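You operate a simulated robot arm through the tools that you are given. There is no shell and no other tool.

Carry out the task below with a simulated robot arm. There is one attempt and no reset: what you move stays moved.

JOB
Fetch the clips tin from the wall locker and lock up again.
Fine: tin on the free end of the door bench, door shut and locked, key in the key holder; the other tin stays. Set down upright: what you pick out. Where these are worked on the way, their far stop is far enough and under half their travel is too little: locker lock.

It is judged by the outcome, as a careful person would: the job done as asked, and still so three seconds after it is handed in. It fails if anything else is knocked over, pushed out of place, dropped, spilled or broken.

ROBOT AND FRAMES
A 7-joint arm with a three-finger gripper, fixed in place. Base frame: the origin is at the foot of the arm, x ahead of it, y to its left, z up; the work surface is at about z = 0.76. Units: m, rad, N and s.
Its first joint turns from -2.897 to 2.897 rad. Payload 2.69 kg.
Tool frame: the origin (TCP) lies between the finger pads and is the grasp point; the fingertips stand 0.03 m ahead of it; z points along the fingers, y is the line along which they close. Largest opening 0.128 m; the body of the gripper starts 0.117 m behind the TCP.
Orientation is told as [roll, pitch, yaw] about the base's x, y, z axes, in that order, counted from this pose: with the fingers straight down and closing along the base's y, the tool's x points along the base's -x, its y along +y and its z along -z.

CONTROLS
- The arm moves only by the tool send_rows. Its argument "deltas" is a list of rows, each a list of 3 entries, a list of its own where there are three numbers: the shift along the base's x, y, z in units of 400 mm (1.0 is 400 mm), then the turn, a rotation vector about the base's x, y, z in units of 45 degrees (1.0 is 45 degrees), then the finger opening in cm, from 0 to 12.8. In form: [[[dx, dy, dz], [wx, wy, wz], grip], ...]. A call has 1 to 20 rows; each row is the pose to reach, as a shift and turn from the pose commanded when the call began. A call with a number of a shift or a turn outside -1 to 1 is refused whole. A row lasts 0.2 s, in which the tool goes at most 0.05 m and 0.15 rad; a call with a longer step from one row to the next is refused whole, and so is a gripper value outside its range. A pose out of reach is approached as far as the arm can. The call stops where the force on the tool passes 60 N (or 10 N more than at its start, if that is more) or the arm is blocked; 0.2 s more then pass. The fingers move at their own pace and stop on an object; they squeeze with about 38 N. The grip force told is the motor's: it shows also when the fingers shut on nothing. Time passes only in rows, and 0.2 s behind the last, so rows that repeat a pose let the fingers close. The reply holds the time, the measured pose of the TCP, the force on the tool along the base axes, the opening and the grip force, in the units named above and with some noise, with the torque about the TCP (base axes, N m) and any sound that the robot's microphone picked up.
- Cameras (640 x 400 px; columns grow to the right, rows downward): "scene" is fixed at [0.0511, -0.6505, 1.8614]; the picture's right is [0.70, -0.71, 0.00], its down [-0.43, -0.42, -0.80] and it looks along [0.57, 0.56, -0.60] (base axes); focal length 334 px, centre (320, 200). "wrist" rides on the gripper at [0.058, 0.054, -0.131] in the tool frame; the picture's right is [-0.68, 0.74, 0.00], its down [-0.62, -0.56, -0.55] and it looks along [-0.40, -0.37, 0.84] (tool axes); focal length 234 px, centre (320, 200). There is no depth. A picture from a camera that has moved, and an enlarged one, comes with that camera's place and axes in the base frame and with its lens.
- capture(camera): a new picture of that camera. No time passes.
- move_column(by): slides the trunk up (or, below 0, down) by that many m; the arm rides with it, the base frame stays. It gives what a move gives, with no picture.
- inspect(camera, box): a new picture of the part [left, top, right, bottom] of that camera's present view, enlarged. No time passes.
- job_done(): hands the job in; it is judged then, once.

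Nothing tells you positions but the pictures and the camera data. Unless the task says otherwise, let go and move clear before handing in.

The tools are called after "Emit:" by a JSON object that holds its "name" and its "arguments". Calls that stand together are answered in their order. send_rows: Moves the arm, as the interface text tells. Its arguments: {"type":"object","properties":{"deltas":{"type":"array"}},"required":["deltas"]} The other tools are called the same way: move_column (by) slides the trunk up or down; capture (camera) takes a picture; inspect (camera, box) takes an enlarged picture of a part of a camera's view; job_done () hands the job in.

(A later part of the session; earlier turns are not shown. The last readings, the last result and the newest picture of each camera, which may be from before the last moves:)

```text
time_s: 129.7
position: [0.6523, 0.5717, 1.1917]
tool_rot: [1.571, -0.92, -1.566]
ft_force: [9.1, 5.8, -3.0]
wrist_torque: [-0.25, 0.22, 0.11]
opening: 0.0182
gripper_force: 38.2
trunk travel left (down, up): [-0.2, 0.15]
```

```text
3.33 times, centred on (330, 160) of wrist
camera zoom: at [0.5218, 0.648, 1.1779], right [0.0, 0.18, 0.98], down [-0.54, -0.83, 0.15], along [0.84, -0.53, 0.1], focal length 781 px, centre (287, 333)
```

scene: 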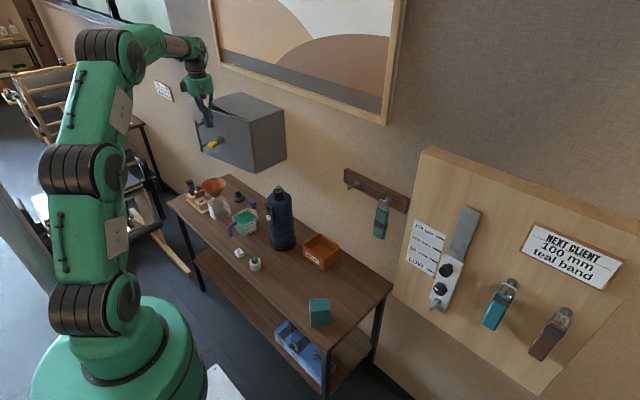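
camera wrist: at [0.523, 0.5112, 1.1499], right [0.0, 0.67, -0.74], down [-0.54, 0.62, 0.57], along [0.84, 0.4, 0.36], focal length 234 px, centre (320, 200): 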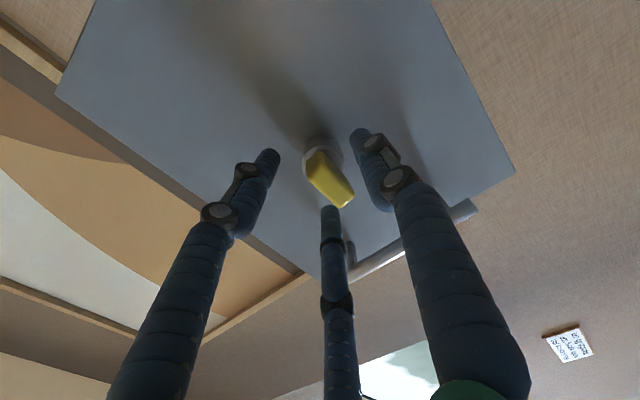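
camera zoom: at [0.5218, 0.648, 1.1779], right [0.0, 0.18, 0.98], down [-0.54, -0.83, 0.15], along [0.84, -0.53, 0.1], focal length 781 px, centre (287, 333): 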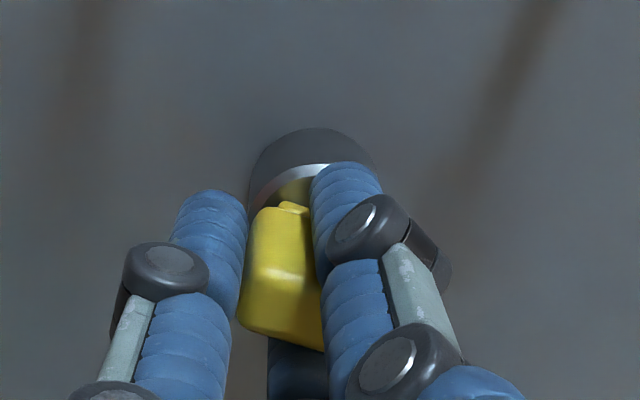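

Emit:
{"name": "send_rows", "arguments": {"deltas": [[[0, 0, 0], [0.04, 0, 0], 0], [[0, 0, 0], [0.08, 0, 0], 0], [[0, 0, 0], [0.08, 0, 0], 0]]}}

Emit:
{"name": "inspect", "arguments": {"camera": "wrist", "box": [250, 100, 410, 220]}}

Emit:
{"name": "inspect", "arguments": {"camera": "scene", "box": [195, 110, 245, 150]}}

```text
time_s: 130.3
position: [0.6529, 0.5732, 1.1929]
tool_rot: [1.548, -0.88, -1.566]
ft_force: [-18.9, -17.3, 5.1]
wrist_torque: [-0.03, -0.48, -0.56]
opening: 0.0185
gripper_force: 38.0
out of reach, approached as far as the arm can: row 1, 2, 3
trunk travel left (down, up): [-0.2, 0.15]
stopped in row 3: the force on the tool passed its limit at 65 N (the readings are from after the stop); the commanded pose is now the measured one
```

```text
3.33 times, centred on (330, 160) of wrist
camera zoom: at [0.5236, 0.6531, 1.1843], right [0.02, 0.14, 0.99], down [-0.56, -0.82, 0.12], along [0.83, -0.55, 0.06], focal length 781 px, centre (287, 333)
```

zoom: 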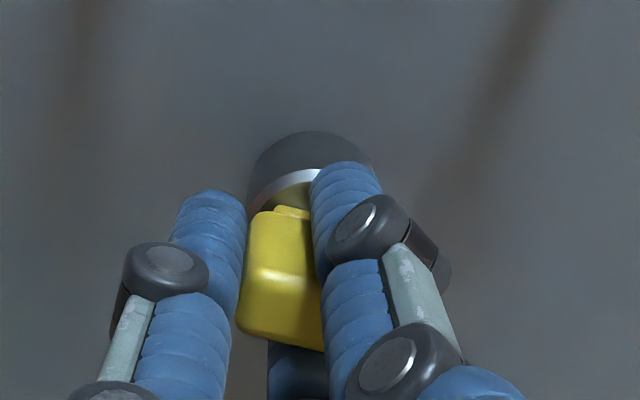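

```text
10.00 times, centred on (220, 130) of scene
camera zoom: at [0.0511, -0.6505, 1.8614], right [0.7, -0.71, 0.0], down [-0.43, -0.42, -0.8], along [0.57, 0.56, -0.6], focal length 3345 px, centre (1320, 900)
```

zoom: 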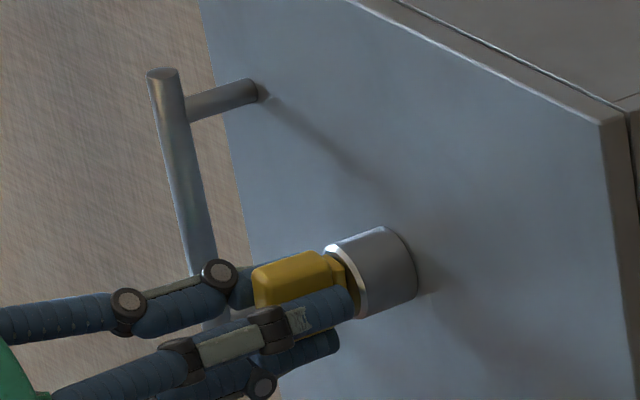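

The key is at its stop and upright, as it was when locked at the start. Now I'll draw it straight out of the cylinder.

Emit:
{"name": "send_rows", "arguments": {"deltas": [[[-0.03, 0, 0], [0, 0, 0], 0], [[-0.06, 0, 0], [0, 0, 0], 0], [[-0.09, 0, 0], [0, 0, 0], 0]]}}

Emit:
{"name": "inspect", "arguments": {"camera": "scene", "box": [180, 100, 260, 160]}}

Emit:
{"name": "inspect", "arguments": {"camera": "wrist", "box": [250, 80, 410, 220]}}

```text
time_s: 131.1
position: [0.6186, 0.5765, 1.1947]
tool_rot: [1.541, -0.886, -1.558]
ft_force: [0.5, 0.0, -0.4]
wrist_torque: [-0.02, -0.02, 0.0]
opening: 0.0184
gripper_force: 38.0
trunk travel left (down, up): [-0.2, 0.15]
```

```text
6.67 times, centred on (220, 130) of scene
camera zoom: at [0.0511, -0.6505, 1.8614], right [0.7, -0.71, 0.0], down [-0.43, -0.42, -0.8], along [0.57, 0.56, -0.6], focal length 2230 px, centre (987, 667)
```

zoom: 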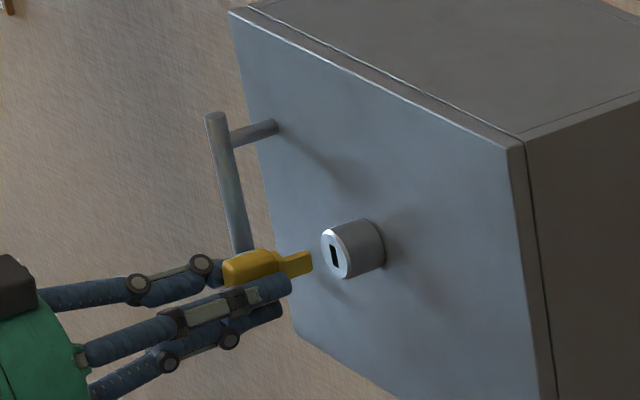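

```text
2.86 times, centred on (330, 150) of wrist
camera zoom: at [0.4892, 0.6577, 1.1847], right [0.02, 0.14, 0.99], down [-0.56, -0.82, 0.13], along [0.83, -0.55, 0.06], focal length 669 px, centre (291, 343)
```

zoom: 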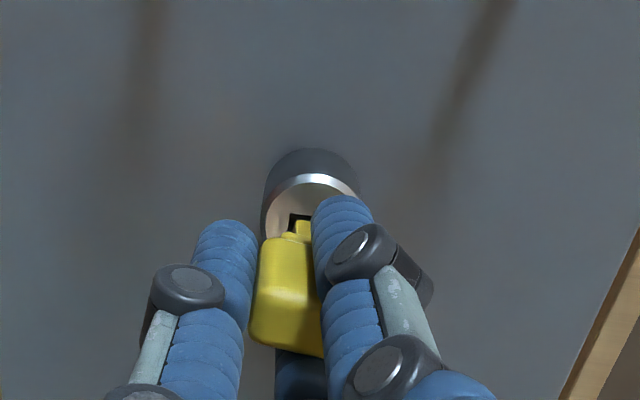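

The key came out cleanly: a short flat blade, and the keyhole is a vertical slot as expected for locked. I'll back away and turn the tool down to bring the key to its holder.

Emit:
{"name": "send_rows", "arguments": {"deltas": [[[-0.1, 0, 0], [0, 0, 0], 0], [[-0.2, 0, 0], [0, 0, 0], 0], [[-0.3, 0, 0], [0, 0, 0], 0], [[-0.42, 0, 0], [0, 0, 0], 0]]}}

Emit:
{"name": "send_rows", "arguments": {"deltas": [[[0, 0, 0], [0, 0.17, 0], 0], [[0, -0.03, 0], [0, 0.34, 0], 0], [[0, -0.06, 0], [0, 0.51, 0], 0], [[0, -0.09, 0], [0, 0.68, 0], 0], [[0, -0.12, 0], [0, 0.85, 0], 0], [[0, -0.15, 0], [0, 1.0, 0], 0]]}}

Emit:
{"name": "send_rows", "arguments": {"deltas": [[[0, -0.03, 0], [0, 0.17, 0], 0], [[0, -0.06, 0], [0, 0.34, 0], 0], [[0, -0.09, 0], [0, 0.51, 0], 0], [[0, -0.12, 0], [0, 0.68, 0], 0], [[0, -0.15, 0], [0, 0.85, 0], 0], [[0, -0.15, 0], [0, 1.0, 0], 0]]}}

Emit:
{"name": "capture", "arguments": {"camera": "wrist"}}

Emit:
{"name": "capture", "arguments": {"camera": "scene"}}

```text
time_s: 132.1
position: [0.4525, 0.5866, 1.2043]
tool_rot: [1.537, -0.891, -1.558]
ft_force: [0.9, -1.1, -0.2]
wrist_torque: [-0.02, -0.01, -0.02]
opening: 0.0183
gripper_force: 37.9
out of reach, approached as far as the arm can: row 1, 2, 3, 4
trunk travel left (down, up): [-0.2, 0.15]
```

```text
time_s: 133.5
position: [0.451, 0.5251, 1.2052]
tool_rot: [0.546, -0.57, -0.86]
ft_force: [0.0, 0.7, -1.0]
wrist_torque: [0.0, -0.01, 0.02]
opening: 0.0184
gripper_force: 38.1
trunk travel left (down, up): [-0.2, 0.15]
```

```text
time_s: 134.9
position: [0.4528, 0.4643, 1.203]
tool_rot: [-0.017, 0.008, -0.689]
ft_force: [-1.2, -0.5, -0.9]
wrist_torque: [0.02, -0.01, 0.01]
opening: 0.0183
gripper_force: 37.5
trunk travel left (down, up): [-0.2, 0.15]
```

```text
taken
camera wrist: at [0.4439, 0.5447, 1.3341], right [0.99, 0.14, -0.02], down [0.12, -0.82, 0.55], along [0.06, -0.55, -0.83], focal length 234 px, centre (320, 200)
```

wrist: 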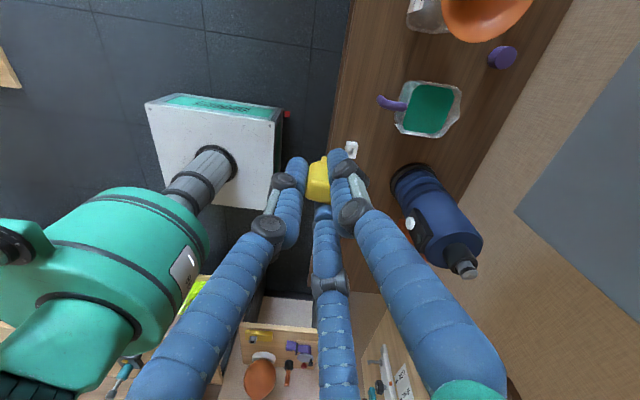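

```text
taken
```

scene: 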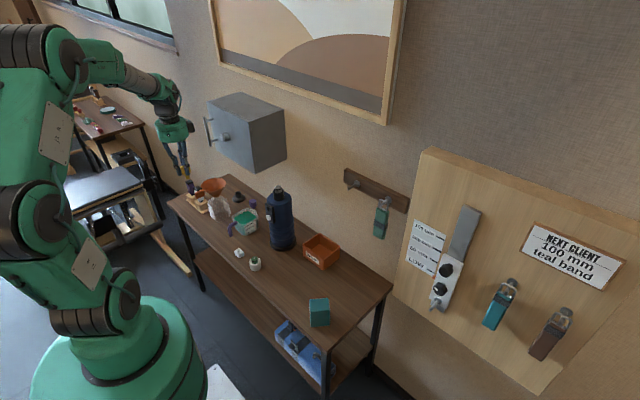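

Emit:
{"name": "inspect", "arguments": {"camera": "wrist", "box": [270, 120, 390, 220]}}

Emit:
{"name": "inspect", "arguments": {"camera": "scene", "box": [150, 110, 230, 200]}}

Emit:
{"name": "inspect", "arguments": {"camera": "scene", "box": [220, 235, 270, 275]}}

Emit:
{"name": "inspect", "arguments": {"camera": "scene", "box": [180, 80, 300, 180]}}

```text
4.00 times, centred on (330, 170) of wrist
camera zoom: at [0.4439, 0.5447, 1.3341], right [0.99, 0.14, -0.02], down [0.12, -0.82, 0.55], along [0.06, -0.55, -0.83], focal length 937 px, centre (280, 320)
```

zoom: 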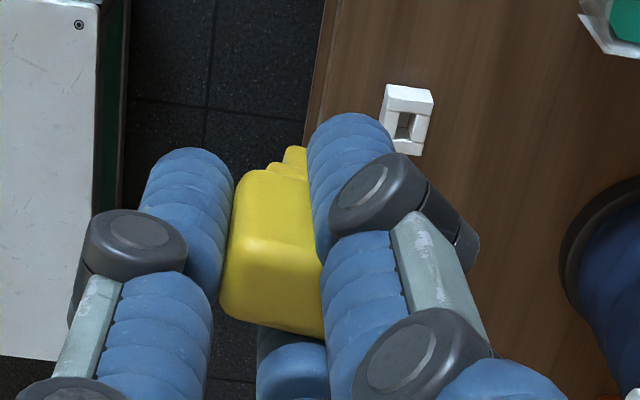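

```text
4.44 times, centred on (190, 155) of scene
camera zoom: at [0.0511, -0.6505, 1.8614], right [0.7, -0.71, 0.0], down [-0.43, -0.42, -0.8], along [0.57, 0.56, -0.6], focal length 1486 px, centre (898, 400)
```

zoom: 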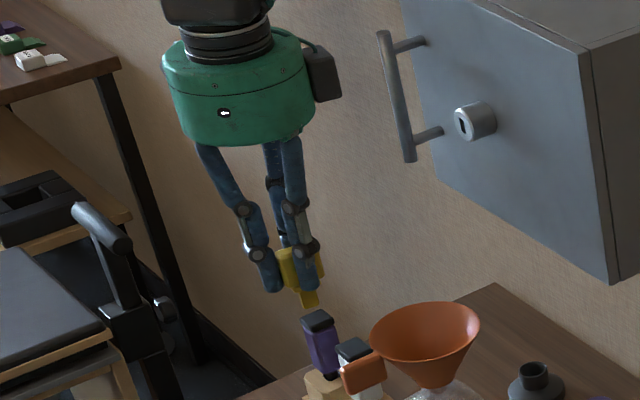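

```text
10.00 times, centred on (245, 255) of scene
camera zoom: at [0.0511, -0.6505, 1.8614], right [0.7, -0.71, 0.0], down [-0.43, -0.42, -0.8], along [0.57, 0.56, -0.6], focal length 3345 px, centre (1070, -350)
```

zoom: 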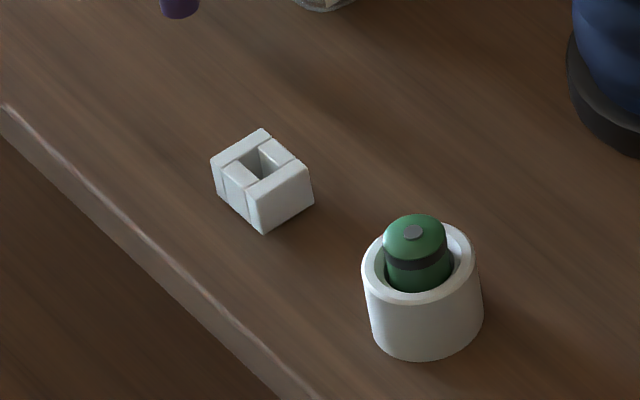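

```text
4.00 times, centred on (240, 130) of scene
camera zoom: at [0.0511, -0.6505, 1.8614], right [0.7, -0.71, 0.0], down [-0.43, -0.42, -0.8], along [0.57, 0.56, -0.6], focal length 1338 px, centre (640, 480)
```

zoom: 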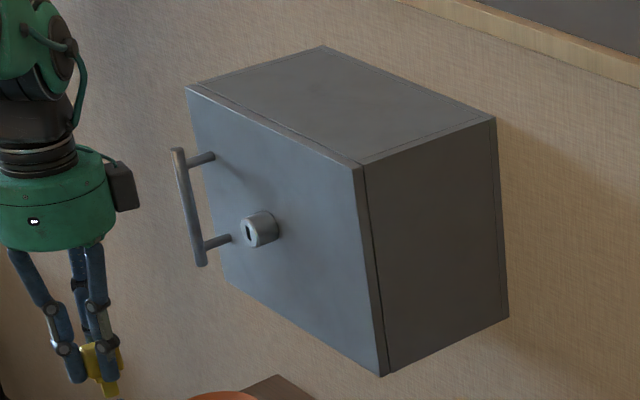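

The door is shut with its slot vertical. Next I go lower for a clear look at the key holder's opening.

Emit:
{"name": "send_rows", "arguments": {"deltas": [[[-0.0165, -0.042, -0.1], [0, 0, 0], 0], [[-0.033, -0.084, -0.2], [0, 0, 0], 0], [[-0.05, -0.126, -0.3], [0, 0, 0], 0], [[-0.066, -0.168, -0.4], [0, 0, 0], 0], [[-0.0825, -0.21, -0.5075], [0, 0, 0], 0], [[-0.0825, -0.21, -0.5075], [0, 0, 0], 0]]}}

Emit:
{"name": "capture", "arguments": {"camera": "wrist"}}

Emit:
{"name": "inspect", "arguments": {"camera": "wrist", "box": [360, 110, 440, 180]}}

Emit:
{"name": "inspect", "arguments": {"camera": "wrist", "box": [270, 120, 390, 220]}}

```text
time_s: 136.3
position: [0.4184, 0.3788, 1.0001]
tool_rot: [-0.018, 0.006, -0.69]
ft_force: [1.3, 0.8, -1.3]
wrist_torque: [-0.04, 0.03, -0.03]
opening: 0.018
gripper_force: 38.7
trunk travel left (down, up): [-0.2, 0.15]
```

```text
taken
camera wrist: at [0.4102, 0.4593, 1.1313], right [0.99, 0.14, -0.02], down [0.12, -0.82, 0.55], along [0.06, -0.55, -0.83], focal length 234 px, centre (320, 200)
```

wrist: 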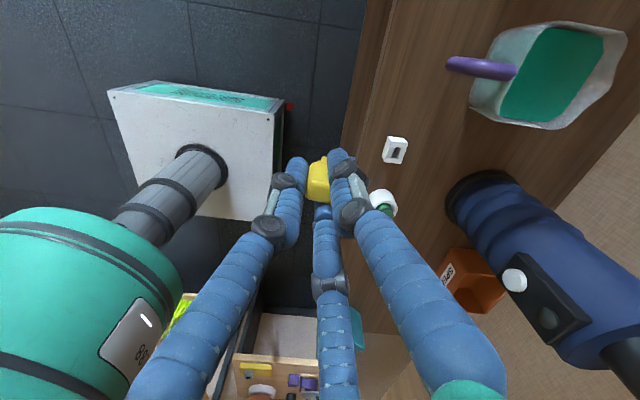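

```text
5.71 times, centred on (400, 145) of wrist
camera zoom: at [0.4102, 0.4593, 1.1313], right [0.99, 0.14, -0.02], down [0.12, -0.82, 0.55], along [0.06, -0.55, -0.83], focal length 1338 px, centre (-137, 514)
```

zoom: 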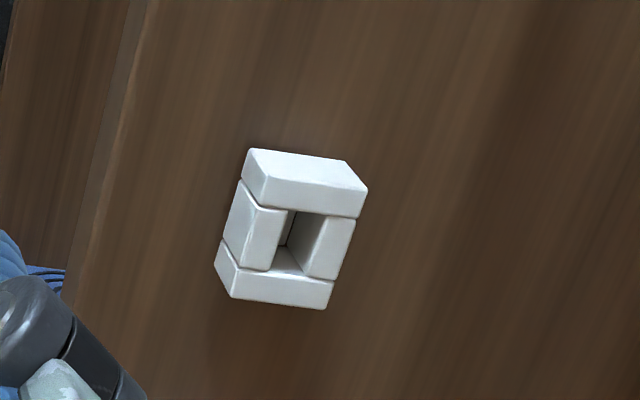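

```text
4.00 times, centred on (330, 170) of wrist
camera zoom: at [0.4102, 0.4593, 1.1313], right [0.99, 0.14, -0.02], down [0.12, -0.82, 0.55], along [0.06, -0.55, -0.83], focal length 937 px, centre (280, 320)
```

zoom: 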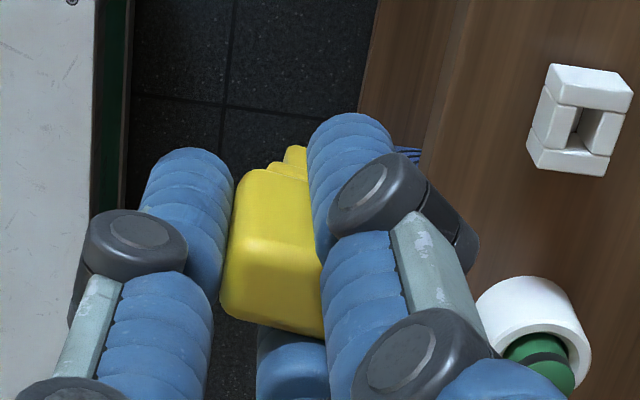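

The holder's slot is about 10 × 20 mm with its long side along y, near (0.542, 0.335). The key's wide side runs along x now, so I'll rotate the tool about 95° and hover above the slot.

Emit:
{"name": "send_rows", "arguments": {"deltas": [[[0, 0, 0], [0, 0, 0.18], 0], [[0, 0, 0], [0, 0, 0.36], 0], [[0, 0, 0], [0, 0, 0.54], 0], [[0, 0, 0], [0, 0, 0.71], 0]]}}

Emit:
{"name": "send_rows", "arguments": {"deltas": [[[0.05, 0, 0], [0, 0, 0.18], 0], [[0.1, -0.02, 0], [0, 0, 0.36], 0], [[0.15, -0.04, 0], [0, 0, 0.54], 0], [[0.2, -0.06, 0], [0, 0, 0.71], 0]]}}

Emit:
{"name": "send_rows", "arguments": {"deltas": [[[0.03, -0.02, 0], [0, 0, 0.18], 0], [[0.06, -0.04, 0], [0, 0, 0.36], 0], [[0.09, -0.06, 0], [0, 0, 0.54], 0], [[0.105, -0.07, 0], [0, 0, 0.7], 0], [[0.105, -0.07, -0.1], [0, 0, 0.7], 0], [[0.105, -0.07, -0.15], [0, 0, 0.7], 0], [[0.105, -0.07, -0.15], [0, 0, 0.7], 0]]}}

Emit:
{"name": "capture", "arguments": {"camera": "wrist"}}

Emit:
{"name": "inspect", "arguments": {"camera": "wrist", "box": [260, 60, 400, 200]}}

Emit:
{"name": "inspect", "arguments": {"camera": "scene", "box": [200, 190, 290, 275]}}

```text
time_s: 137.3
position: [0.4188, 0.3811, 1.0018]
tool_rot: [-0.017, 0.005, -0.13]
ft_force: [-0.4, -0.6, -0.5]
wrist_torque: [0.03, 0.01, -0.02]
opening: 0.0181
gripper_force: 38.4
trunk travel left (down, up): [-0.2, 0.15]
```

```text
time_s: 138.3
position: [0.4978, 0.3566, 1.0027]
tool_rot: [-0.018, 0.004, 0.428]
ft_force: [0.0, -0.3, -0.7]
wrist_torque: [-0.02, 0.0, 0.03]
opening: 0.0182
gripper_force: 38.0
trunk travel left (down, up): [-0.2, 0.15]
```

```text
time_s: 139.9
position: [0.5382, 0.329, 0.9429]
tool_rot: [-0.018, 0.005, 0.977]
ft_force: [0.4, -0.1, -0.5]
wrist_torque: [0.01, 0.04, 0.0]
opening: 0.0182
gripper_force: 37.7
trunk travel left (down, up): [-0.2, 0.15]
```

```text
taken
camera wrist: at [0.4605, 0.312, 1.0733], right [-0.23, 0.97, -0.02], down [0.81, 0.2, 0.55], along [0.54, 0.11, -0.83], focal length 234 px, centre (320, 200)
```

wrist: 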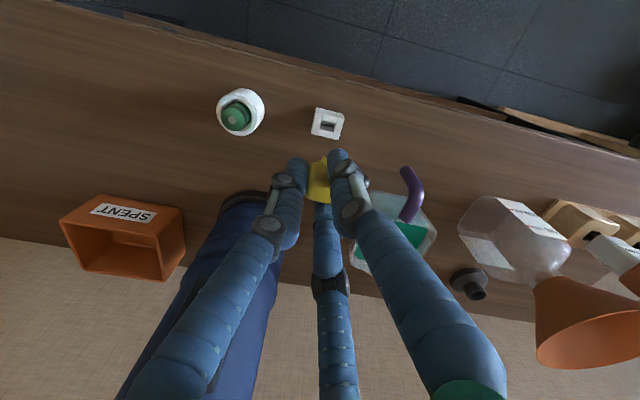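

```text
2.86 times, centred on (330, 130) of wrist
camera zoom: at [0.4605, 0.312, 1.0733], right [-0.23, 0.97, -0.02], down [0.81, 0.2, 0.55], along [0.54, 0.11, -0.83], focal length 669 px, centre (291, 400)
```

zoom: 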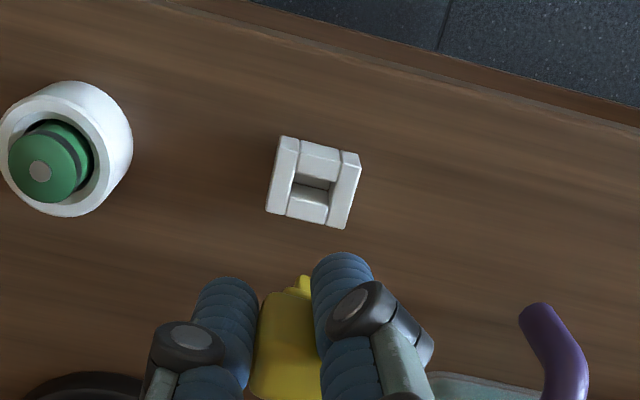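

```text
4.71 times, centred on (245, 232) of scene
camera zoom: at [0.0511, -0.6505, 1.8614], right [0.7, -0.71, 0.0], down [-0.43, -0.42, -0.8], along [0.57, 0.56, -0.6], focal length 1574 px, centre (673, 47)
```

zoom: 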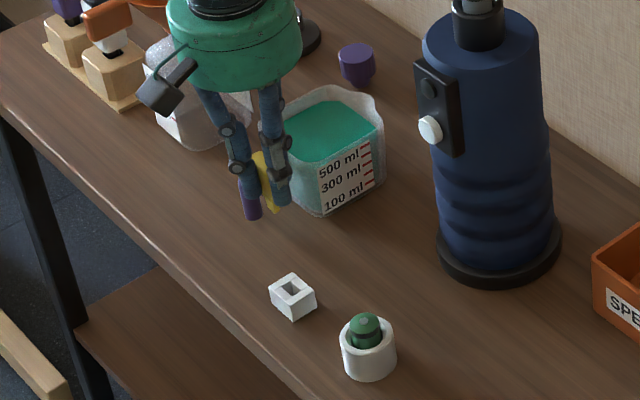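

Emit:
{"name": "send_rows", "arguments": {"deltas": [[[0, 0, 0], [0.018, 0.0154, 0], 0], [[0, 0, 0], [0.018, 0.0154, 0], 0]]}}

Emit:
{"name": "inspect", "arguments": {"camera": "wrist", "box": [300, 140, 350, 180]}}

Emit:
{"name": "inspect", "arguments": {"camera": "wrist", "box": [305, 100, 355, 145]}}

Emit:
{"name": "inspect", "arguments": {"camera": "scene", "box": [240, 210, 280, 260]}}

```text
time_s: 140.5
position: [0.5381, 0.3286, 0.9425]
tool_rot: [0.001, 0.0, 0.975]
ft_force: [0.7, 0.2, -1.0]
wrist_torque: [0.0, -0.01, 0.02]
opening: 0.0181
gripper_force: 38.1
trunk travel left (down, up): [-0.2, 0.15]
```

```text
10.00 times, centred on (325, 160) of wrist
camera zoom: at [0.4627, 0.3102, 1.0737], right [-0.23, 0.97, 0.0], down [0.81, 0.19, 0.55], along [0.53, 0.13, -0.84], focal length 2342 px, centre (270, 600)
```

zoom: 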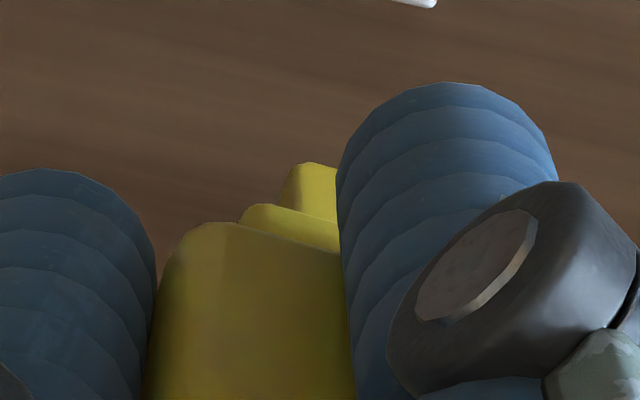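

```text
8.89 times, centred on (330, 122) of wrist
camera zoom: at [0.4627, 0.3102, 1.0737], right [-0.23, 0.97, 0.0], down [0.81, 0.19, 0.55], along [0.53, 0.13, -0.84], focal length 2082 px, centre (231, 889)
```

zoom: 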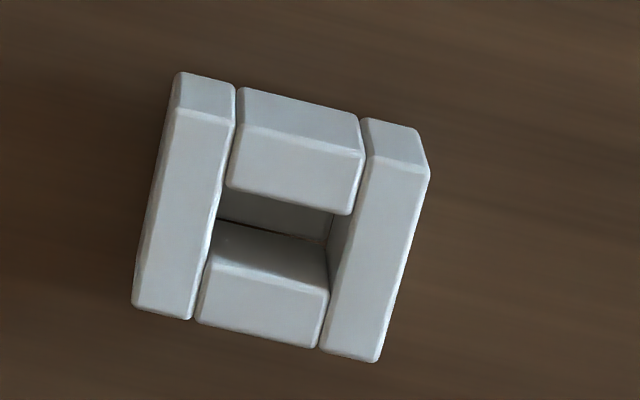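

```text
8.00 times, centred on (260, 235) of scene
camera zoom: at [0.0511, -0.6505, 1.8614], right [0.7, -0.71, 0.0], down [-0.43, -0.42, -0.8], along [0.57, 0.56, -0.6], focal length 2676 px, centre (800, -80)
```

zoom: 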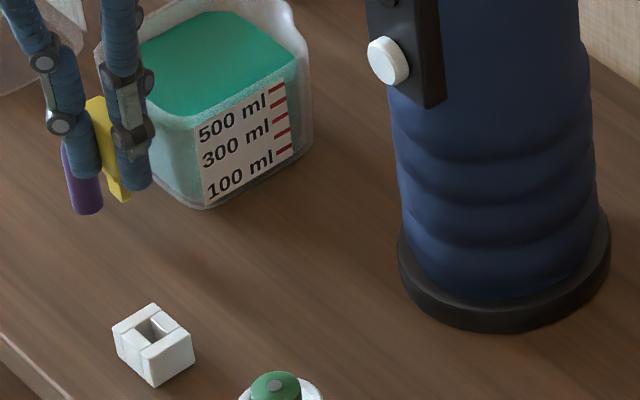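

The key is lined up with the slot to within a few millimetres. I'll descend partway and check again from both cameras.

Emit:
{"name": "send_rows", "arguments": {"deltas": [[[0, 0, -0.07], [0, 0, 0], 0], [[0, 0, -0.14], [0, 0, 0], 0], [[0, 0, -0.2], [0, 0, 0], 0], [[0, 0, -0.2], [0, 0, 0], 0]]}}

Emit:
{"name": "inspect", "arguments": {"camera": "wrist", "box": [290, 110, 360, 180]}}

Emit:
{"name": "inspect", "arguments": {"camera": "scene", "box": [220, 225, 260, 265]}}

```text
time_s: 141.5
position: [0.5396, 0.3278, 0.8634]
tool_rot: [0.0, 0.002, 0.975]
ft_force: [0.5, 0.4, -0.6]
wrist_torque: [0.02, 0.05, -0.02]
opening: 0.0182
gripper_force: 37.8
trunk travel left (down, up): [-0.2, 0.15]
```

```text
5.71 times, centred on (325, 145) of wrist
camera zoom: at [0.464, 0.3106, 0.9934], right [-0.23, 0.97, 0.0], down [0.81, 0.19, 0.55], along [0.53, 0.13, -0.84], focal length 1338 px, centre (291, 514)
```

zoom: 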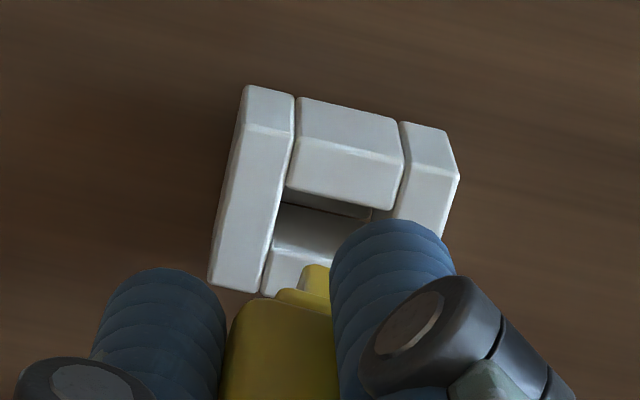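

```text
10.00 times, centred on (240, 245) of scene
camera zoom: at [0.0511, -0.6505, 1.8614], right [0.7, -0.71, 0.0], down [-0.43, -0.42, -0.8], along [0.57, 0.56, -0.6], focal length 3345 px, centre (1120, -250)
```

zoom: 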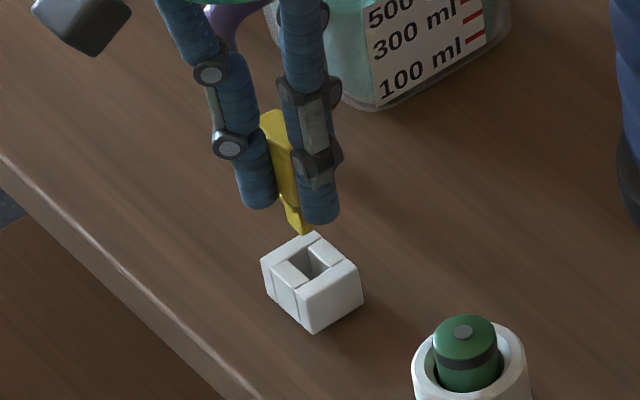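

Emit:
{"name": "send_rows", "arguments": {"deltas": [[[0, 0, -0.015], [0, 0, 0], 0], [[0, 0, -0.03], [0, 0, 0], 0], [[0, 0, -0.03], [0, 0, 0], 0]]}}

Emit:
{"name": "inspect", "arguments": {"camera": "wrist", "box": [290, 120, 360, 190]}}

Emit:
{"name": "inspect", "arguments": {"camera": "scene", "box": [225, 235, 255, 265]}}

```text
time_s: 142.3
position: [0.5407, 0.3288, 0.8505]
tool_rot: [-0.001, 0.001, 0.975]
ft_force: [-0.5, -0.2, -1.1]
wrist_torque: [0.0, -0.02, 0.01]
opening: 0.0183
gripper_force: 37.9
trunk travel left (down, up): [-0.2, 0.15]
```

```text
5.71 times, centred on (325, 155) of wrist
camera zoom: at [0.4647, 0.31, 0.9815], right [-0.23, 0.97, 0.0], down [0.81, 0.19, 0.55], along [0.53, 0.13, -0.84], focal length 1338 px, centre (291, 457)
```

zoom: 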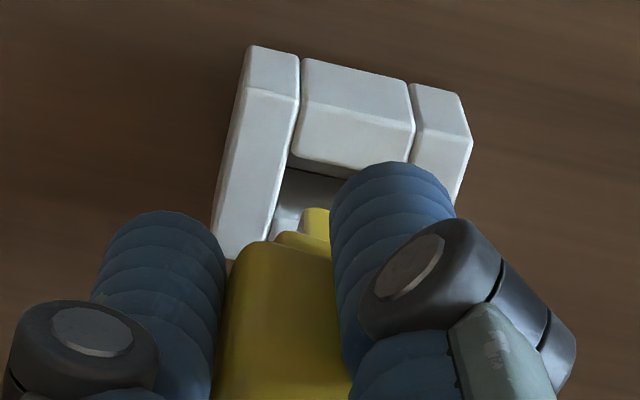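

```text
13.33 times, centred on (240, 250) of scene
camera zoom: at [0.0511, -0.6505, 1.8614], right [0.7, -0.71, 0.0], down [-0.43, -0.42, -0.8], along [0.57, 0.56, -0.6], focal length 4459 px, centre (1387, -467)
```

zoom: 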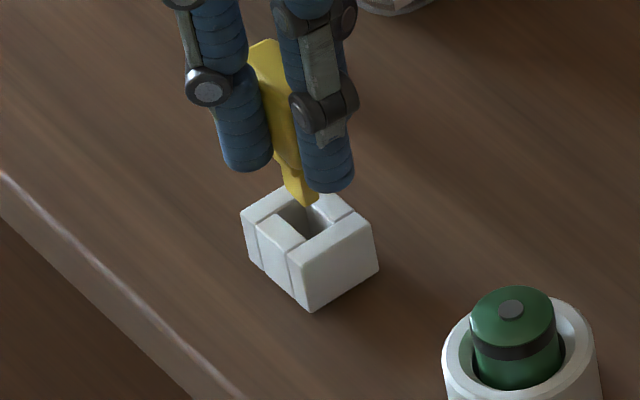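

Emit:
{"name": "inspect", "arguments": {"camera": "scene", "box": [240, 242, 256, 258]}}

Emit:
{"name": "inspect", "arguments": {"camera": "scene", "box": [236, 236, 252, 252]}}

Emit:
{"name": "inspect", "arguments": {"camera": "wrist", "box": [310, 135, 350, 175]}}

```text
16.00 times, centred on (248, 250) of scene
camera zoom: at [0.0511, -0.6505, 1.8614], right [0.7, -0.71, 0.0], down [-0.43, -0.42, -0.8], along [0.57, 0.56, -0.6], focal length 5351 px, centre (1472, -600)
```

zoom: 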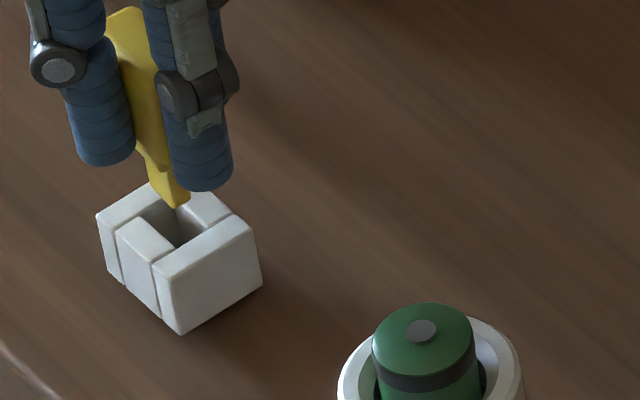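

```text
16.00 times, centred on (244, 244) of scene
camera zoom: at [0.0511, -0.6505, 1.8614], right [0.7, -0.71, 0.0], down [-0.43, -0.42, -0.8], along [0.57, 0.56, -0.6], focal length 5351 px, centre (1536, -504)
```

zoom: 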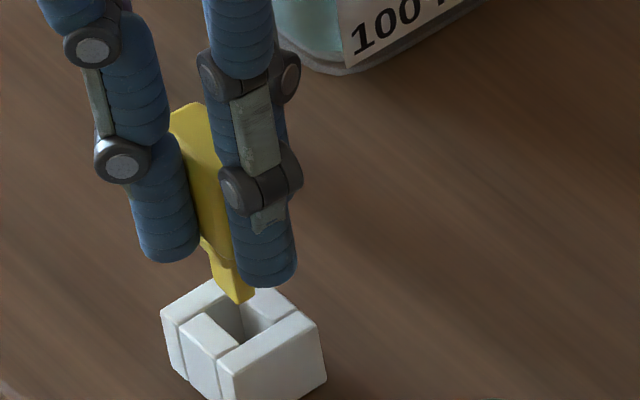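

```text
10.00 times, centred on (330, 155) of wrist
camera zoom: at [0.4647, 0.31, 0.9815], right [-0.23, 0.97, 0.0], down [0.81, 0.19, 0.55], along [0.53, 0.13, -0.84], focal length 2342 px, centre (220, 650)
```

zoom: 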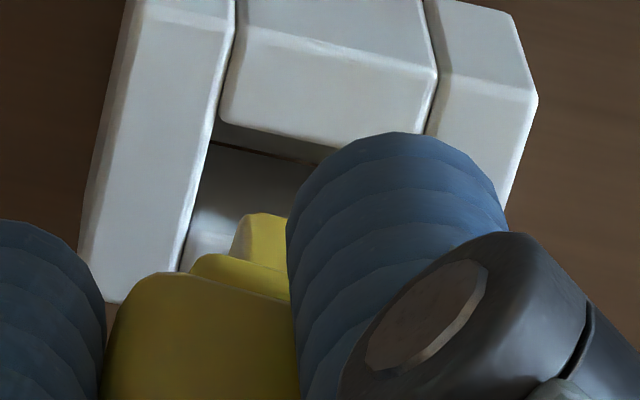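

Both camera views agree: the blade is centred over the slot with its tip about 14 mm above it. I'm lowering in small steps and watching the force.

Emit:
{"name": "send_rows", "arguments": {"deltas": [[[0, 0, -0.012], [0, 0, 0], 0], [[0, 0, -0.024], [0, 0, 0], 0], [[0, 0, -0.03], [0, 0, 0], 0], [[0, 0, -0.03], [0, 0, 0], 0]]}}

Emit:
{"name": "inspect", "arguments": {"camera": "scene", "box": [236, 240, 252, 256]}}

Emit:
{"name": "inspect", "arguments": {"camera": "wrist", "box": [310, 135, 350, 175]}}

```text
time_s: 143.3
position: [0.5411, 0.3271, 0.8378]
tool_rot: [0.001, 0.0, 0.975]
ft_force: [0.7, -0.1, -0.2]
wrist_torque: [-0.04, 0.0, 0.03]
opening: 0.0184
gripper_force: 37.9
trunk travel left (down, up): [-0.2, 0.15]
```

```text
16.00 times, centred on (244, 248) of scene
camera zoom: at [0.0511, -0.6505, 1.8614], right [0.7, -0.71, 0.0], down [-0.43, -0.42, -0.8], along [0.57, 0.56, -0.6], focal length 5351 px, centre (1536, -568)
```

zoom: 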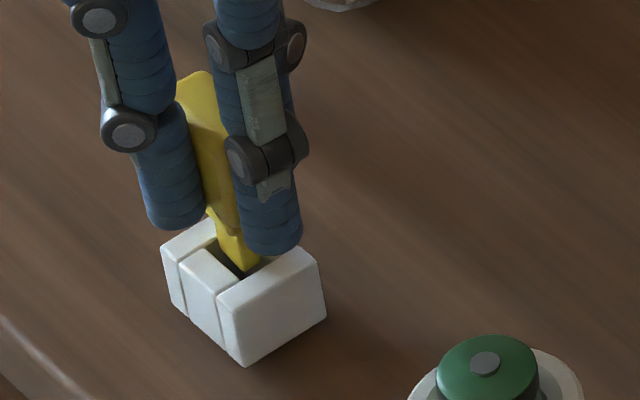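

```text
10.00 times, centred on (330, 155) of wrist
camera zoom: at [0.4647, 0.3106, 0.9689], right [-0.23, 0.97, 0.0], down [0.81, 0.19, 0.55], along [0.53, 0.13, -0.84], focal length 2342 px, centre (220, 650)
```

zoom: 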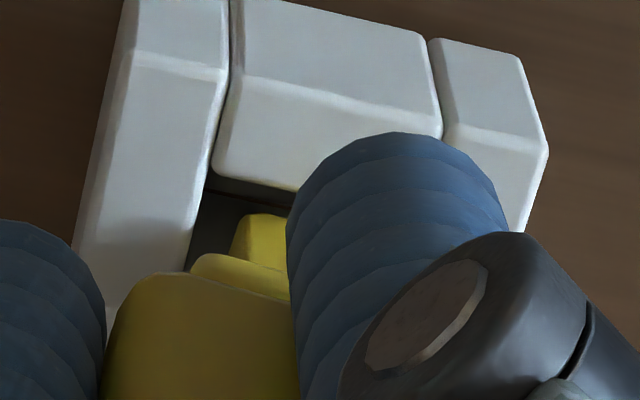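

The tip is right at the slot opening and centred. Continuing down into it.

Emit:
{"name": "send_rows", "arguments": {"deltas": [[[0, 0, -0.008], [0, 0, 0], 0], [[0, 0, -0.016], [0, 0, 0], 0], [[0, 0, -0.02], [0, 0, 0], 0], [[0, 0, -0.02], [0, 0, 0], 0]]}}

Emit:
{"name": "inspect", "arguments": {"camera": "scene", "box": [236, 240, 252, 256]}}

Emit:
{"name": "inspect", "arguments": {"camera": "wrist", "box": [310, 135, 350, 175]}}

```text
time_s: 144.3
position: [0.54, 0.3293, 0.8291]
tool_rot: [0.001, 0.0, 0.977]
ft_force: [-0.2, 0.2, 0.5]
wrist_torque: [-0.04, 0.01, -0.01]
opening: 0.0184
gripper_force: 38.3
trunk travel left (down, up): [-0.2, 0.15]
```

```text
16.00 times, centred on (244, 248) of scene
camera zoom: at [0.0511, -0.6505, 1.8614], right [0.7, -0.71, 0.0], down [-0.43, -0.42, -0.8], along [0.57, 0.56, -0.6], focal length 5351 px, centre (1536, -568)
```

zoom: 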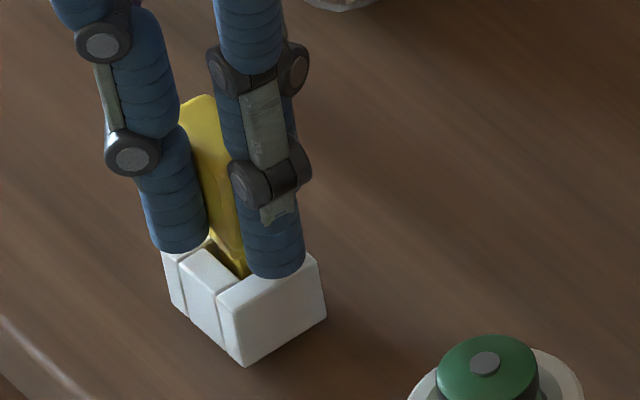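

```text
10.00 times, centred on (330, 155) of wrist
camera zoom: at [0.4642, 0.3106, 0.9603], right [-0.23, 0.97, 0.0], down [0.81, 0.19, 0.55], along [0.53, 0.13, -0.84], focal length 2342 px, centre (220, 650)
```

zoom: 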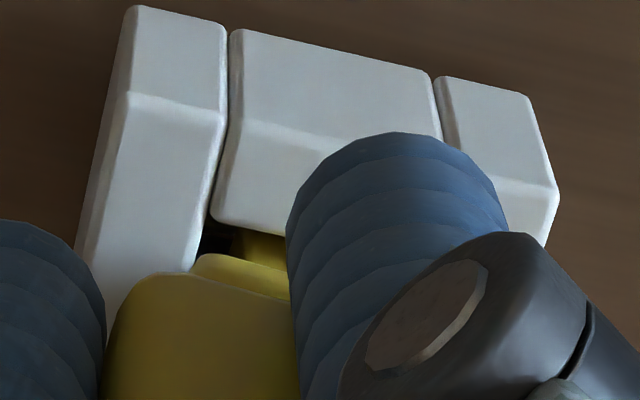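

Emit:
{"name": "send_rows", "arguments": {"deltas": [[[0, 0, -0.006], [0, 0, 0], 0], [[0, 0, -0.012], [0, 0, 0], 0], [[0, 0, -0.016], [0, 0, 0], 0], [[0, 0, -0.016], [0, 0, 0], 0]]}}

Emit:
{"name": "inspect", "arguments": {"camera": "scene", "box": [236, 240, 252, 256]}}

Emit:
{"name": "inspect", "arguments": {"camera": "wrist", "box": [310, 135, 350, 175]}}

```text
time_s: 145.3
position: [0.5405, 0.3278, 0.8245]
tool_rot: [-0.001, 0.001, 0.975]
ft_force: [0.6, 0.1, -0.1]
wrist_torque: [0.01, -0.03, 0.0]
opening: 0.0185
gripper_force: 37.7
trunk travel left (down, up): [-0.2, 0.15]
```

```text
16.00 times, centred on (244, 248) of scene
camera zoom: at [0.0511, -0.6505, 1.8614], right [0.7, -0.71, 0.0], down [-0.43, -0.42, -0.8], along [0.57, 0.56, -0.6], focal length 5351 px, centre (1536, -568)
```

zoom: 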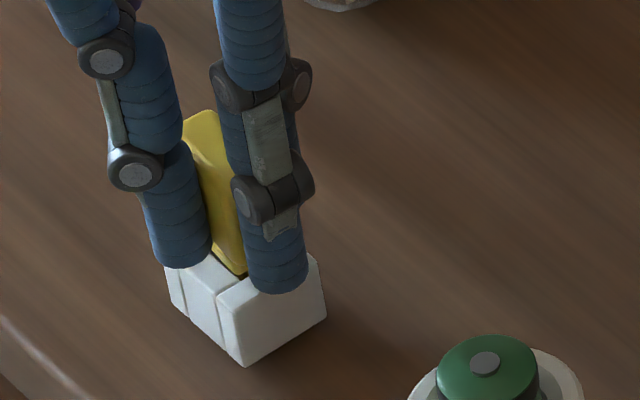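

```text
10.00 times, centred on (330, 155) of wrist
camera zoom: at [0.4643, 0.3108, 0.9543], right [-0.23, 0.97, 0.0], down [0.81, 0.19, 0.55], along [0.53, 0.13, -0.84], focal length 2342 px, centre (220, 650)
```

zoom: 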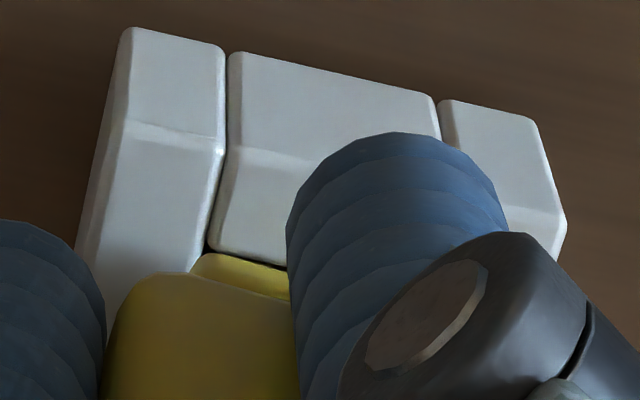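

Emit:
{"name": "send_rows", "arguments": {"deltas": [[[0, 0, -0.004], [0, 0, 0], 0], [[0, 0, -0.008], [0, 0, 0], 0], [[0, 0, -0.008], [0, 0, 0], 0]]}}

```text
time_s: 146.1
position: [0.5396, 0.3289, 0.8211]
tool_rot: [0.0, -0.001, 0.974]
ft_force: [-4.1, -9.9, 23.6]
wrist_torque: [0.04, 0.06, 0.09]
opening: 0.0181
gripper_force: 38.4
trunk travel left (down, up): [-0.2, 0.15]
```

The key has bottomed in the holder. I'll ease off slightly and open the fingers.

Emit:
{"name": "send_rows", "arguments": {"deltas": [[[0, 0, 0.004], [0, 0, 0], 0], [[0, 0, 0.004], [0, 0, 0], 1.9], [[0, 0, 0.004], [0, 0, 0], 2.3], [[0, 0, 0.004], [0, 0, 0], 3], [[0, 0, 0.004], [0, 0, 0], 4], [[0, 0, 0.004], [0, 0, 0], 5], [[0, 0, 0.004], [0, 0, 0], 5]]}}

Emit:
{"name": "inspect", "arguments": {"camera": "scene", "box": [230, 230, 262, 262]}}

Emit:
{"name": "inspect", "arguments": {"camera": "wrist", "box": [290, 120, 360, 200]}}

```text
time_s: 147.7
position: [0.5405, 0.3309, 0.8213]
tool_rot: [0.001, -0.001, 0.976]
ft_force: [0.4, 0.1, 0.5]
wrist_torque: [-0.03, 0.01, -0.01]
opening: 0.0499
gripper_force: 0.0
trunk travel left (down, up): [-0.2, 0.15]
```

```text
12.50 times, centred on (246, 246) of scene
camera zoom: at [0.0511, -0.6505, 1.8614], right [0.7, -0.71, 0.0], down [-0.43, -0.42, -0.8], along [0.57, 0.56, -0.6], focal length 4181 px, centre (1245, -375)
```

zoom: 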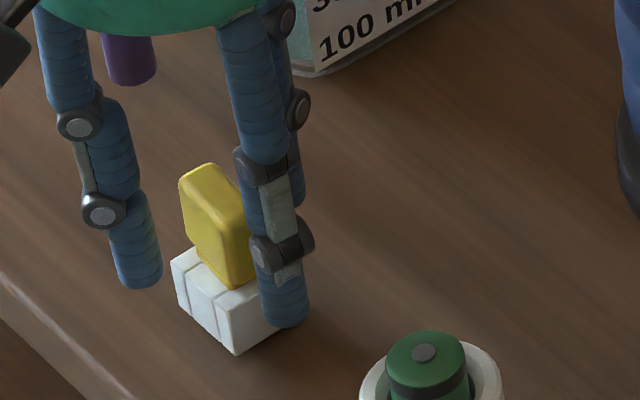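

```text
5.00 times, centred on (325, 160) of wrist
camera zoom: at [0.4644, 0.3118, 0.9527], right [-0.23, 0.97, 0.0], down [0.81, 0.19, 0.55], along [0.53, 0.13, -0.84], focal length 1171 px, centre (295, 400)
```

zoom: 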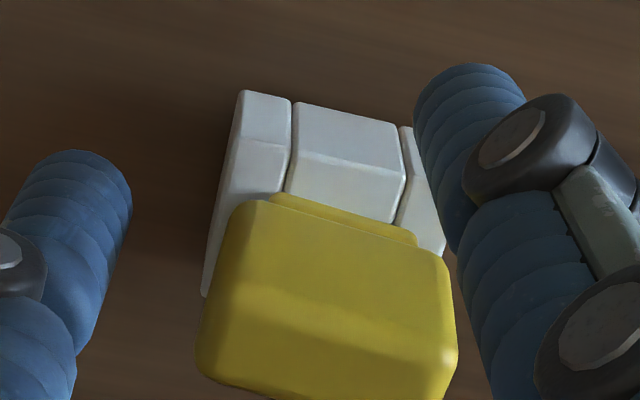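

The key stands in the holder. I'm lifting straight up, clear of it.

Emit:
{"name": "send_rows", "arguments": {"deltas": [[[0, 0, 0.03], [0, 0, 0], 5], [[0, 0, 0.08], [0, 0, 0], 5], [[0, 0, 0.15], [0, 0, 0], 5], [[0, 0, 0.25], [0, 0, 0], 5], [[0, 0, 0.36], [0, 0, 0], 5], [[0, 0, 0.47], [0, 0, 0], 5], [[-0.08, 0, 0.55], [0, 0, 0], 5], [[-0.16, 0, 0.6], [0, 0, 0], 5]]}}

Emit:
{"name": "capture", "arguments": {"camera": "scene"}}

Emit:
{"name": "inspect", "arguments": {"camera": "scene", "box": [220, 225, 270, 275]}}

Emit:
{"name": "capture", "arguments": {"camera": "wrist"}}

```text
time_s: 149.5
position: [0.4736, 0.3299, 1.0622]
tool_rot: [0.0, -0.001, 0.975]
ft_force: [-0.4, 0.3, -0.2]
wrist_torque: [0.0, 0.0, 0.01]
opening: 0.0503
gripper_force: 0.1
trunk travel left (down, up): [-0.2, 0.15]
```

```text
taken
```

scene: 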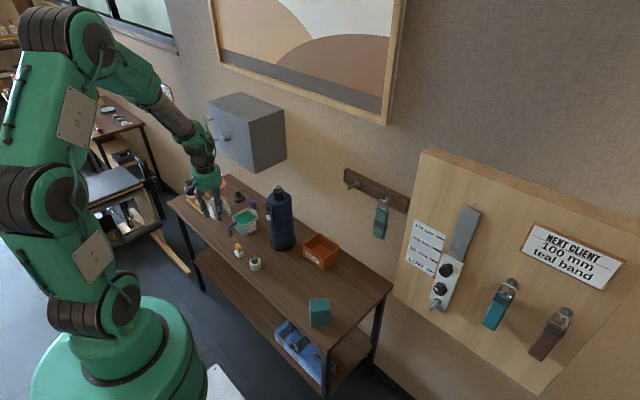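

```text
8.00 times, centred on (245, 250) of scene
camera zoom: at [0.0511, -0.6505, 1.8614], right [0.7, -0.71, 0.0], down [-0.43, -0.42, -0.8], along [0.57, 0.56, -0.6], focal length 2676 px, centre (920, -200)
```

zoom: 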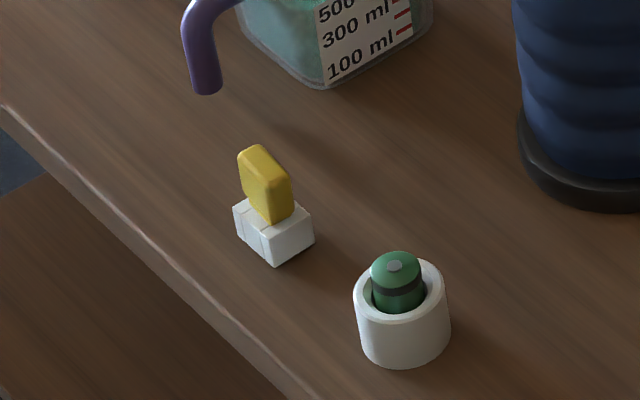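

```text
taken
camera wrist: at [0.3988, 0.3112, 1.1924], right [-0.23, 0.97, 0.0], down [0.81, 0.19, 0.55], along [0.53, 0.13, -0.84], focal length 234 px, centre (320, 200)
```

wrist: 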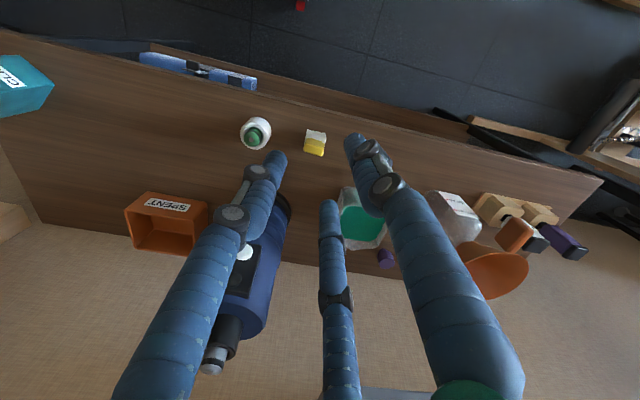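

The key is seated in its holder and the tin is on the free end. I'm checking the locker's closed state and slot orientation before handing in.

Emit:
{"name": "inspect", "arguments": {"camera": "scene", "box": [195, 110, 245, 150]}}

Emit:
{"name": "inspect", "arguments": {"camera": "scene", "box": [190, 80, 300, 180]}}

Emit:
{"name": "inspect", "arguments": {"camera": "scene", "box": [160, 160, 400, 345]}}

```text
10.00 times, centred on (220, 130) of scene
camera zoom: at [0.0511, -0.6505, 1.8614], right [0.7, -0.71, 0.0], down [-0.43, -0.42, -0.8], along [0.57, 0.56, -0.6], focal length 3345 px, centre (1320, 900)
```

zoom: 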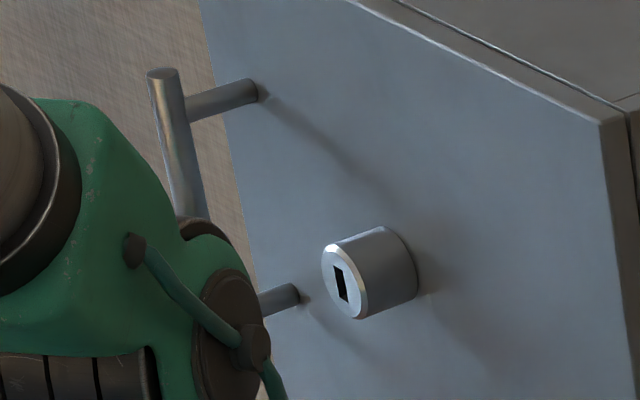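

```text
4.00 times, centred on (245, 130) of scene
camera zoom: at [0.0511, -0.6505, 1.8614], right [0.7, -0.71, 0.0], down [-0.43, -0.42, -0.8], along [0.57, 0.56, -0.6], focal length 1338 px, centre (620, 480)
```

zoom: 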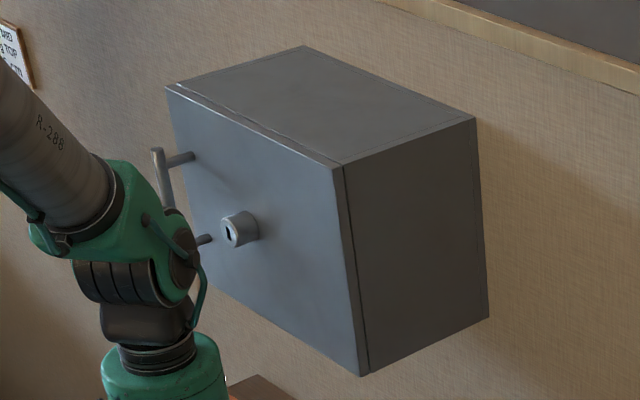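

```text
2.16 times, centred on (280, 252) of scene
camera zoom: at [0.0511, -0.6505, 1.8614], right [0.7, -0.71, 0.0], down [-0.43, -0.42, -0.8], along [0.57, 0.56, -0.6], focal length 723 px, centre (406, 86)
```

zoom: 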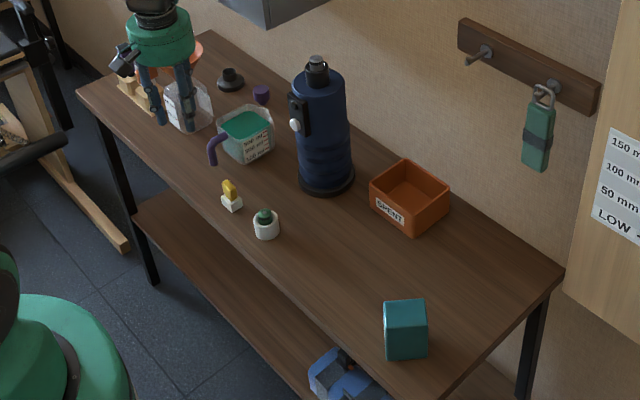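

Everything reads as locked and in place. The tin stands only about 3 cm from the bench's front edge, though, so I'll re-grip it from above and set it nearer the middle of the free end.

Emit:
{"name": "send_rows", "arguments": {"deltas": [[[0, -0.1, 0.02], [0, 0, -0.03], 6], [[0.02, -0.2, 0.04], [0, 0, -0.06], 8], [[0.04, -0.3, 0.05], [0, 0, -0.09], 10.5], [[0.06, -0.4, 0.05], [0, 0, -0.125], 10.5], [[0.08, -0.5, 0.05], [0, 0, -0.125], 10.5], [[0.1, -0.6, 0.05], [0, 0, -0.125], 10.5], [[0.12, -0.7, 0.05], [0, 0, -0.125], 10.5], [[0.14, -0.8, 0.05], [0, 0, -0.125], 10.5], [[0.15, -0.9, 0.05], [0, 0, -0.125], 10.5], [[0.15, -0.98, 0.05], [0, 0, -0.125], 10.5]]}}

Emit:
{"name": "capture", "arguments": {"camera": "scene"}}

Emit:
{"name": "capture", "arguments": {"camera": "wrist"}}

```text
time_s: 151.7
position: [0.5333, -0.0612, 1.0832]
tool_rot: [-0.001, 0.003, 0.876]
ft_force: [-0.4, -0.1, -1.2]
wrist_torque: [0.0, -0.02, -0.05]
opening: 0.105
gripper_force: 0.1
trunk travel left (down, up): [-0.2, 0.15]
```

```text
taken
```

scene: 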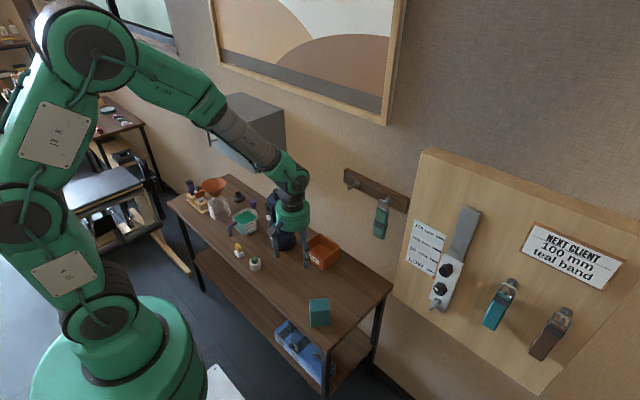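

```text
taken
camera wrist: at [0.4567, -0.0726, 1.2143], right [-0.13, 0.99, 0.0], down [0.83, 0.11, 0.55], along [0.54, 0.07, -0.84], focal length 234 px, centre (320, 200)
```

wrist: 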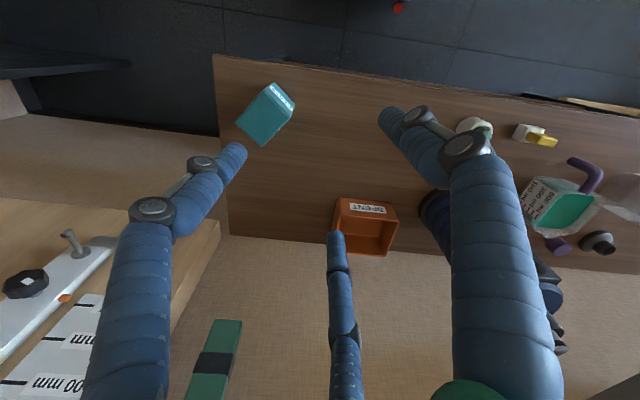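

Emit:
{"name": "inspect", "arguments": {"camera": "wrist", "box": [220, 60, 320, 160]}}

```text
4.00 times, centred on (270, 110) of wrist
camera zoom: at [0.4567, -0.0726, 1.2143], right [-0.13, 0.99, 0.0], down [0.83, 0.11, 0.55], along [0.54, 0.07, -0.84], focal length 937 px, centre (520, 560)
```

zoom: 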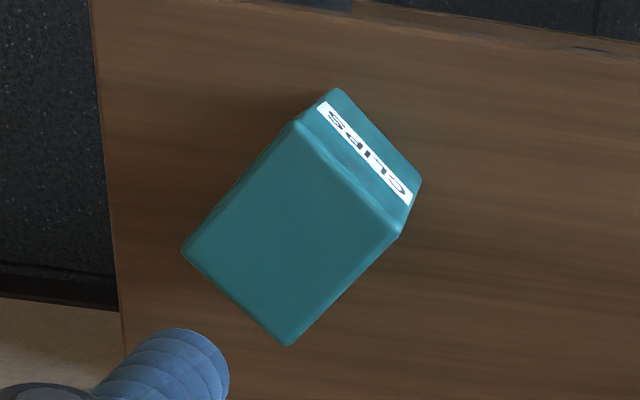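

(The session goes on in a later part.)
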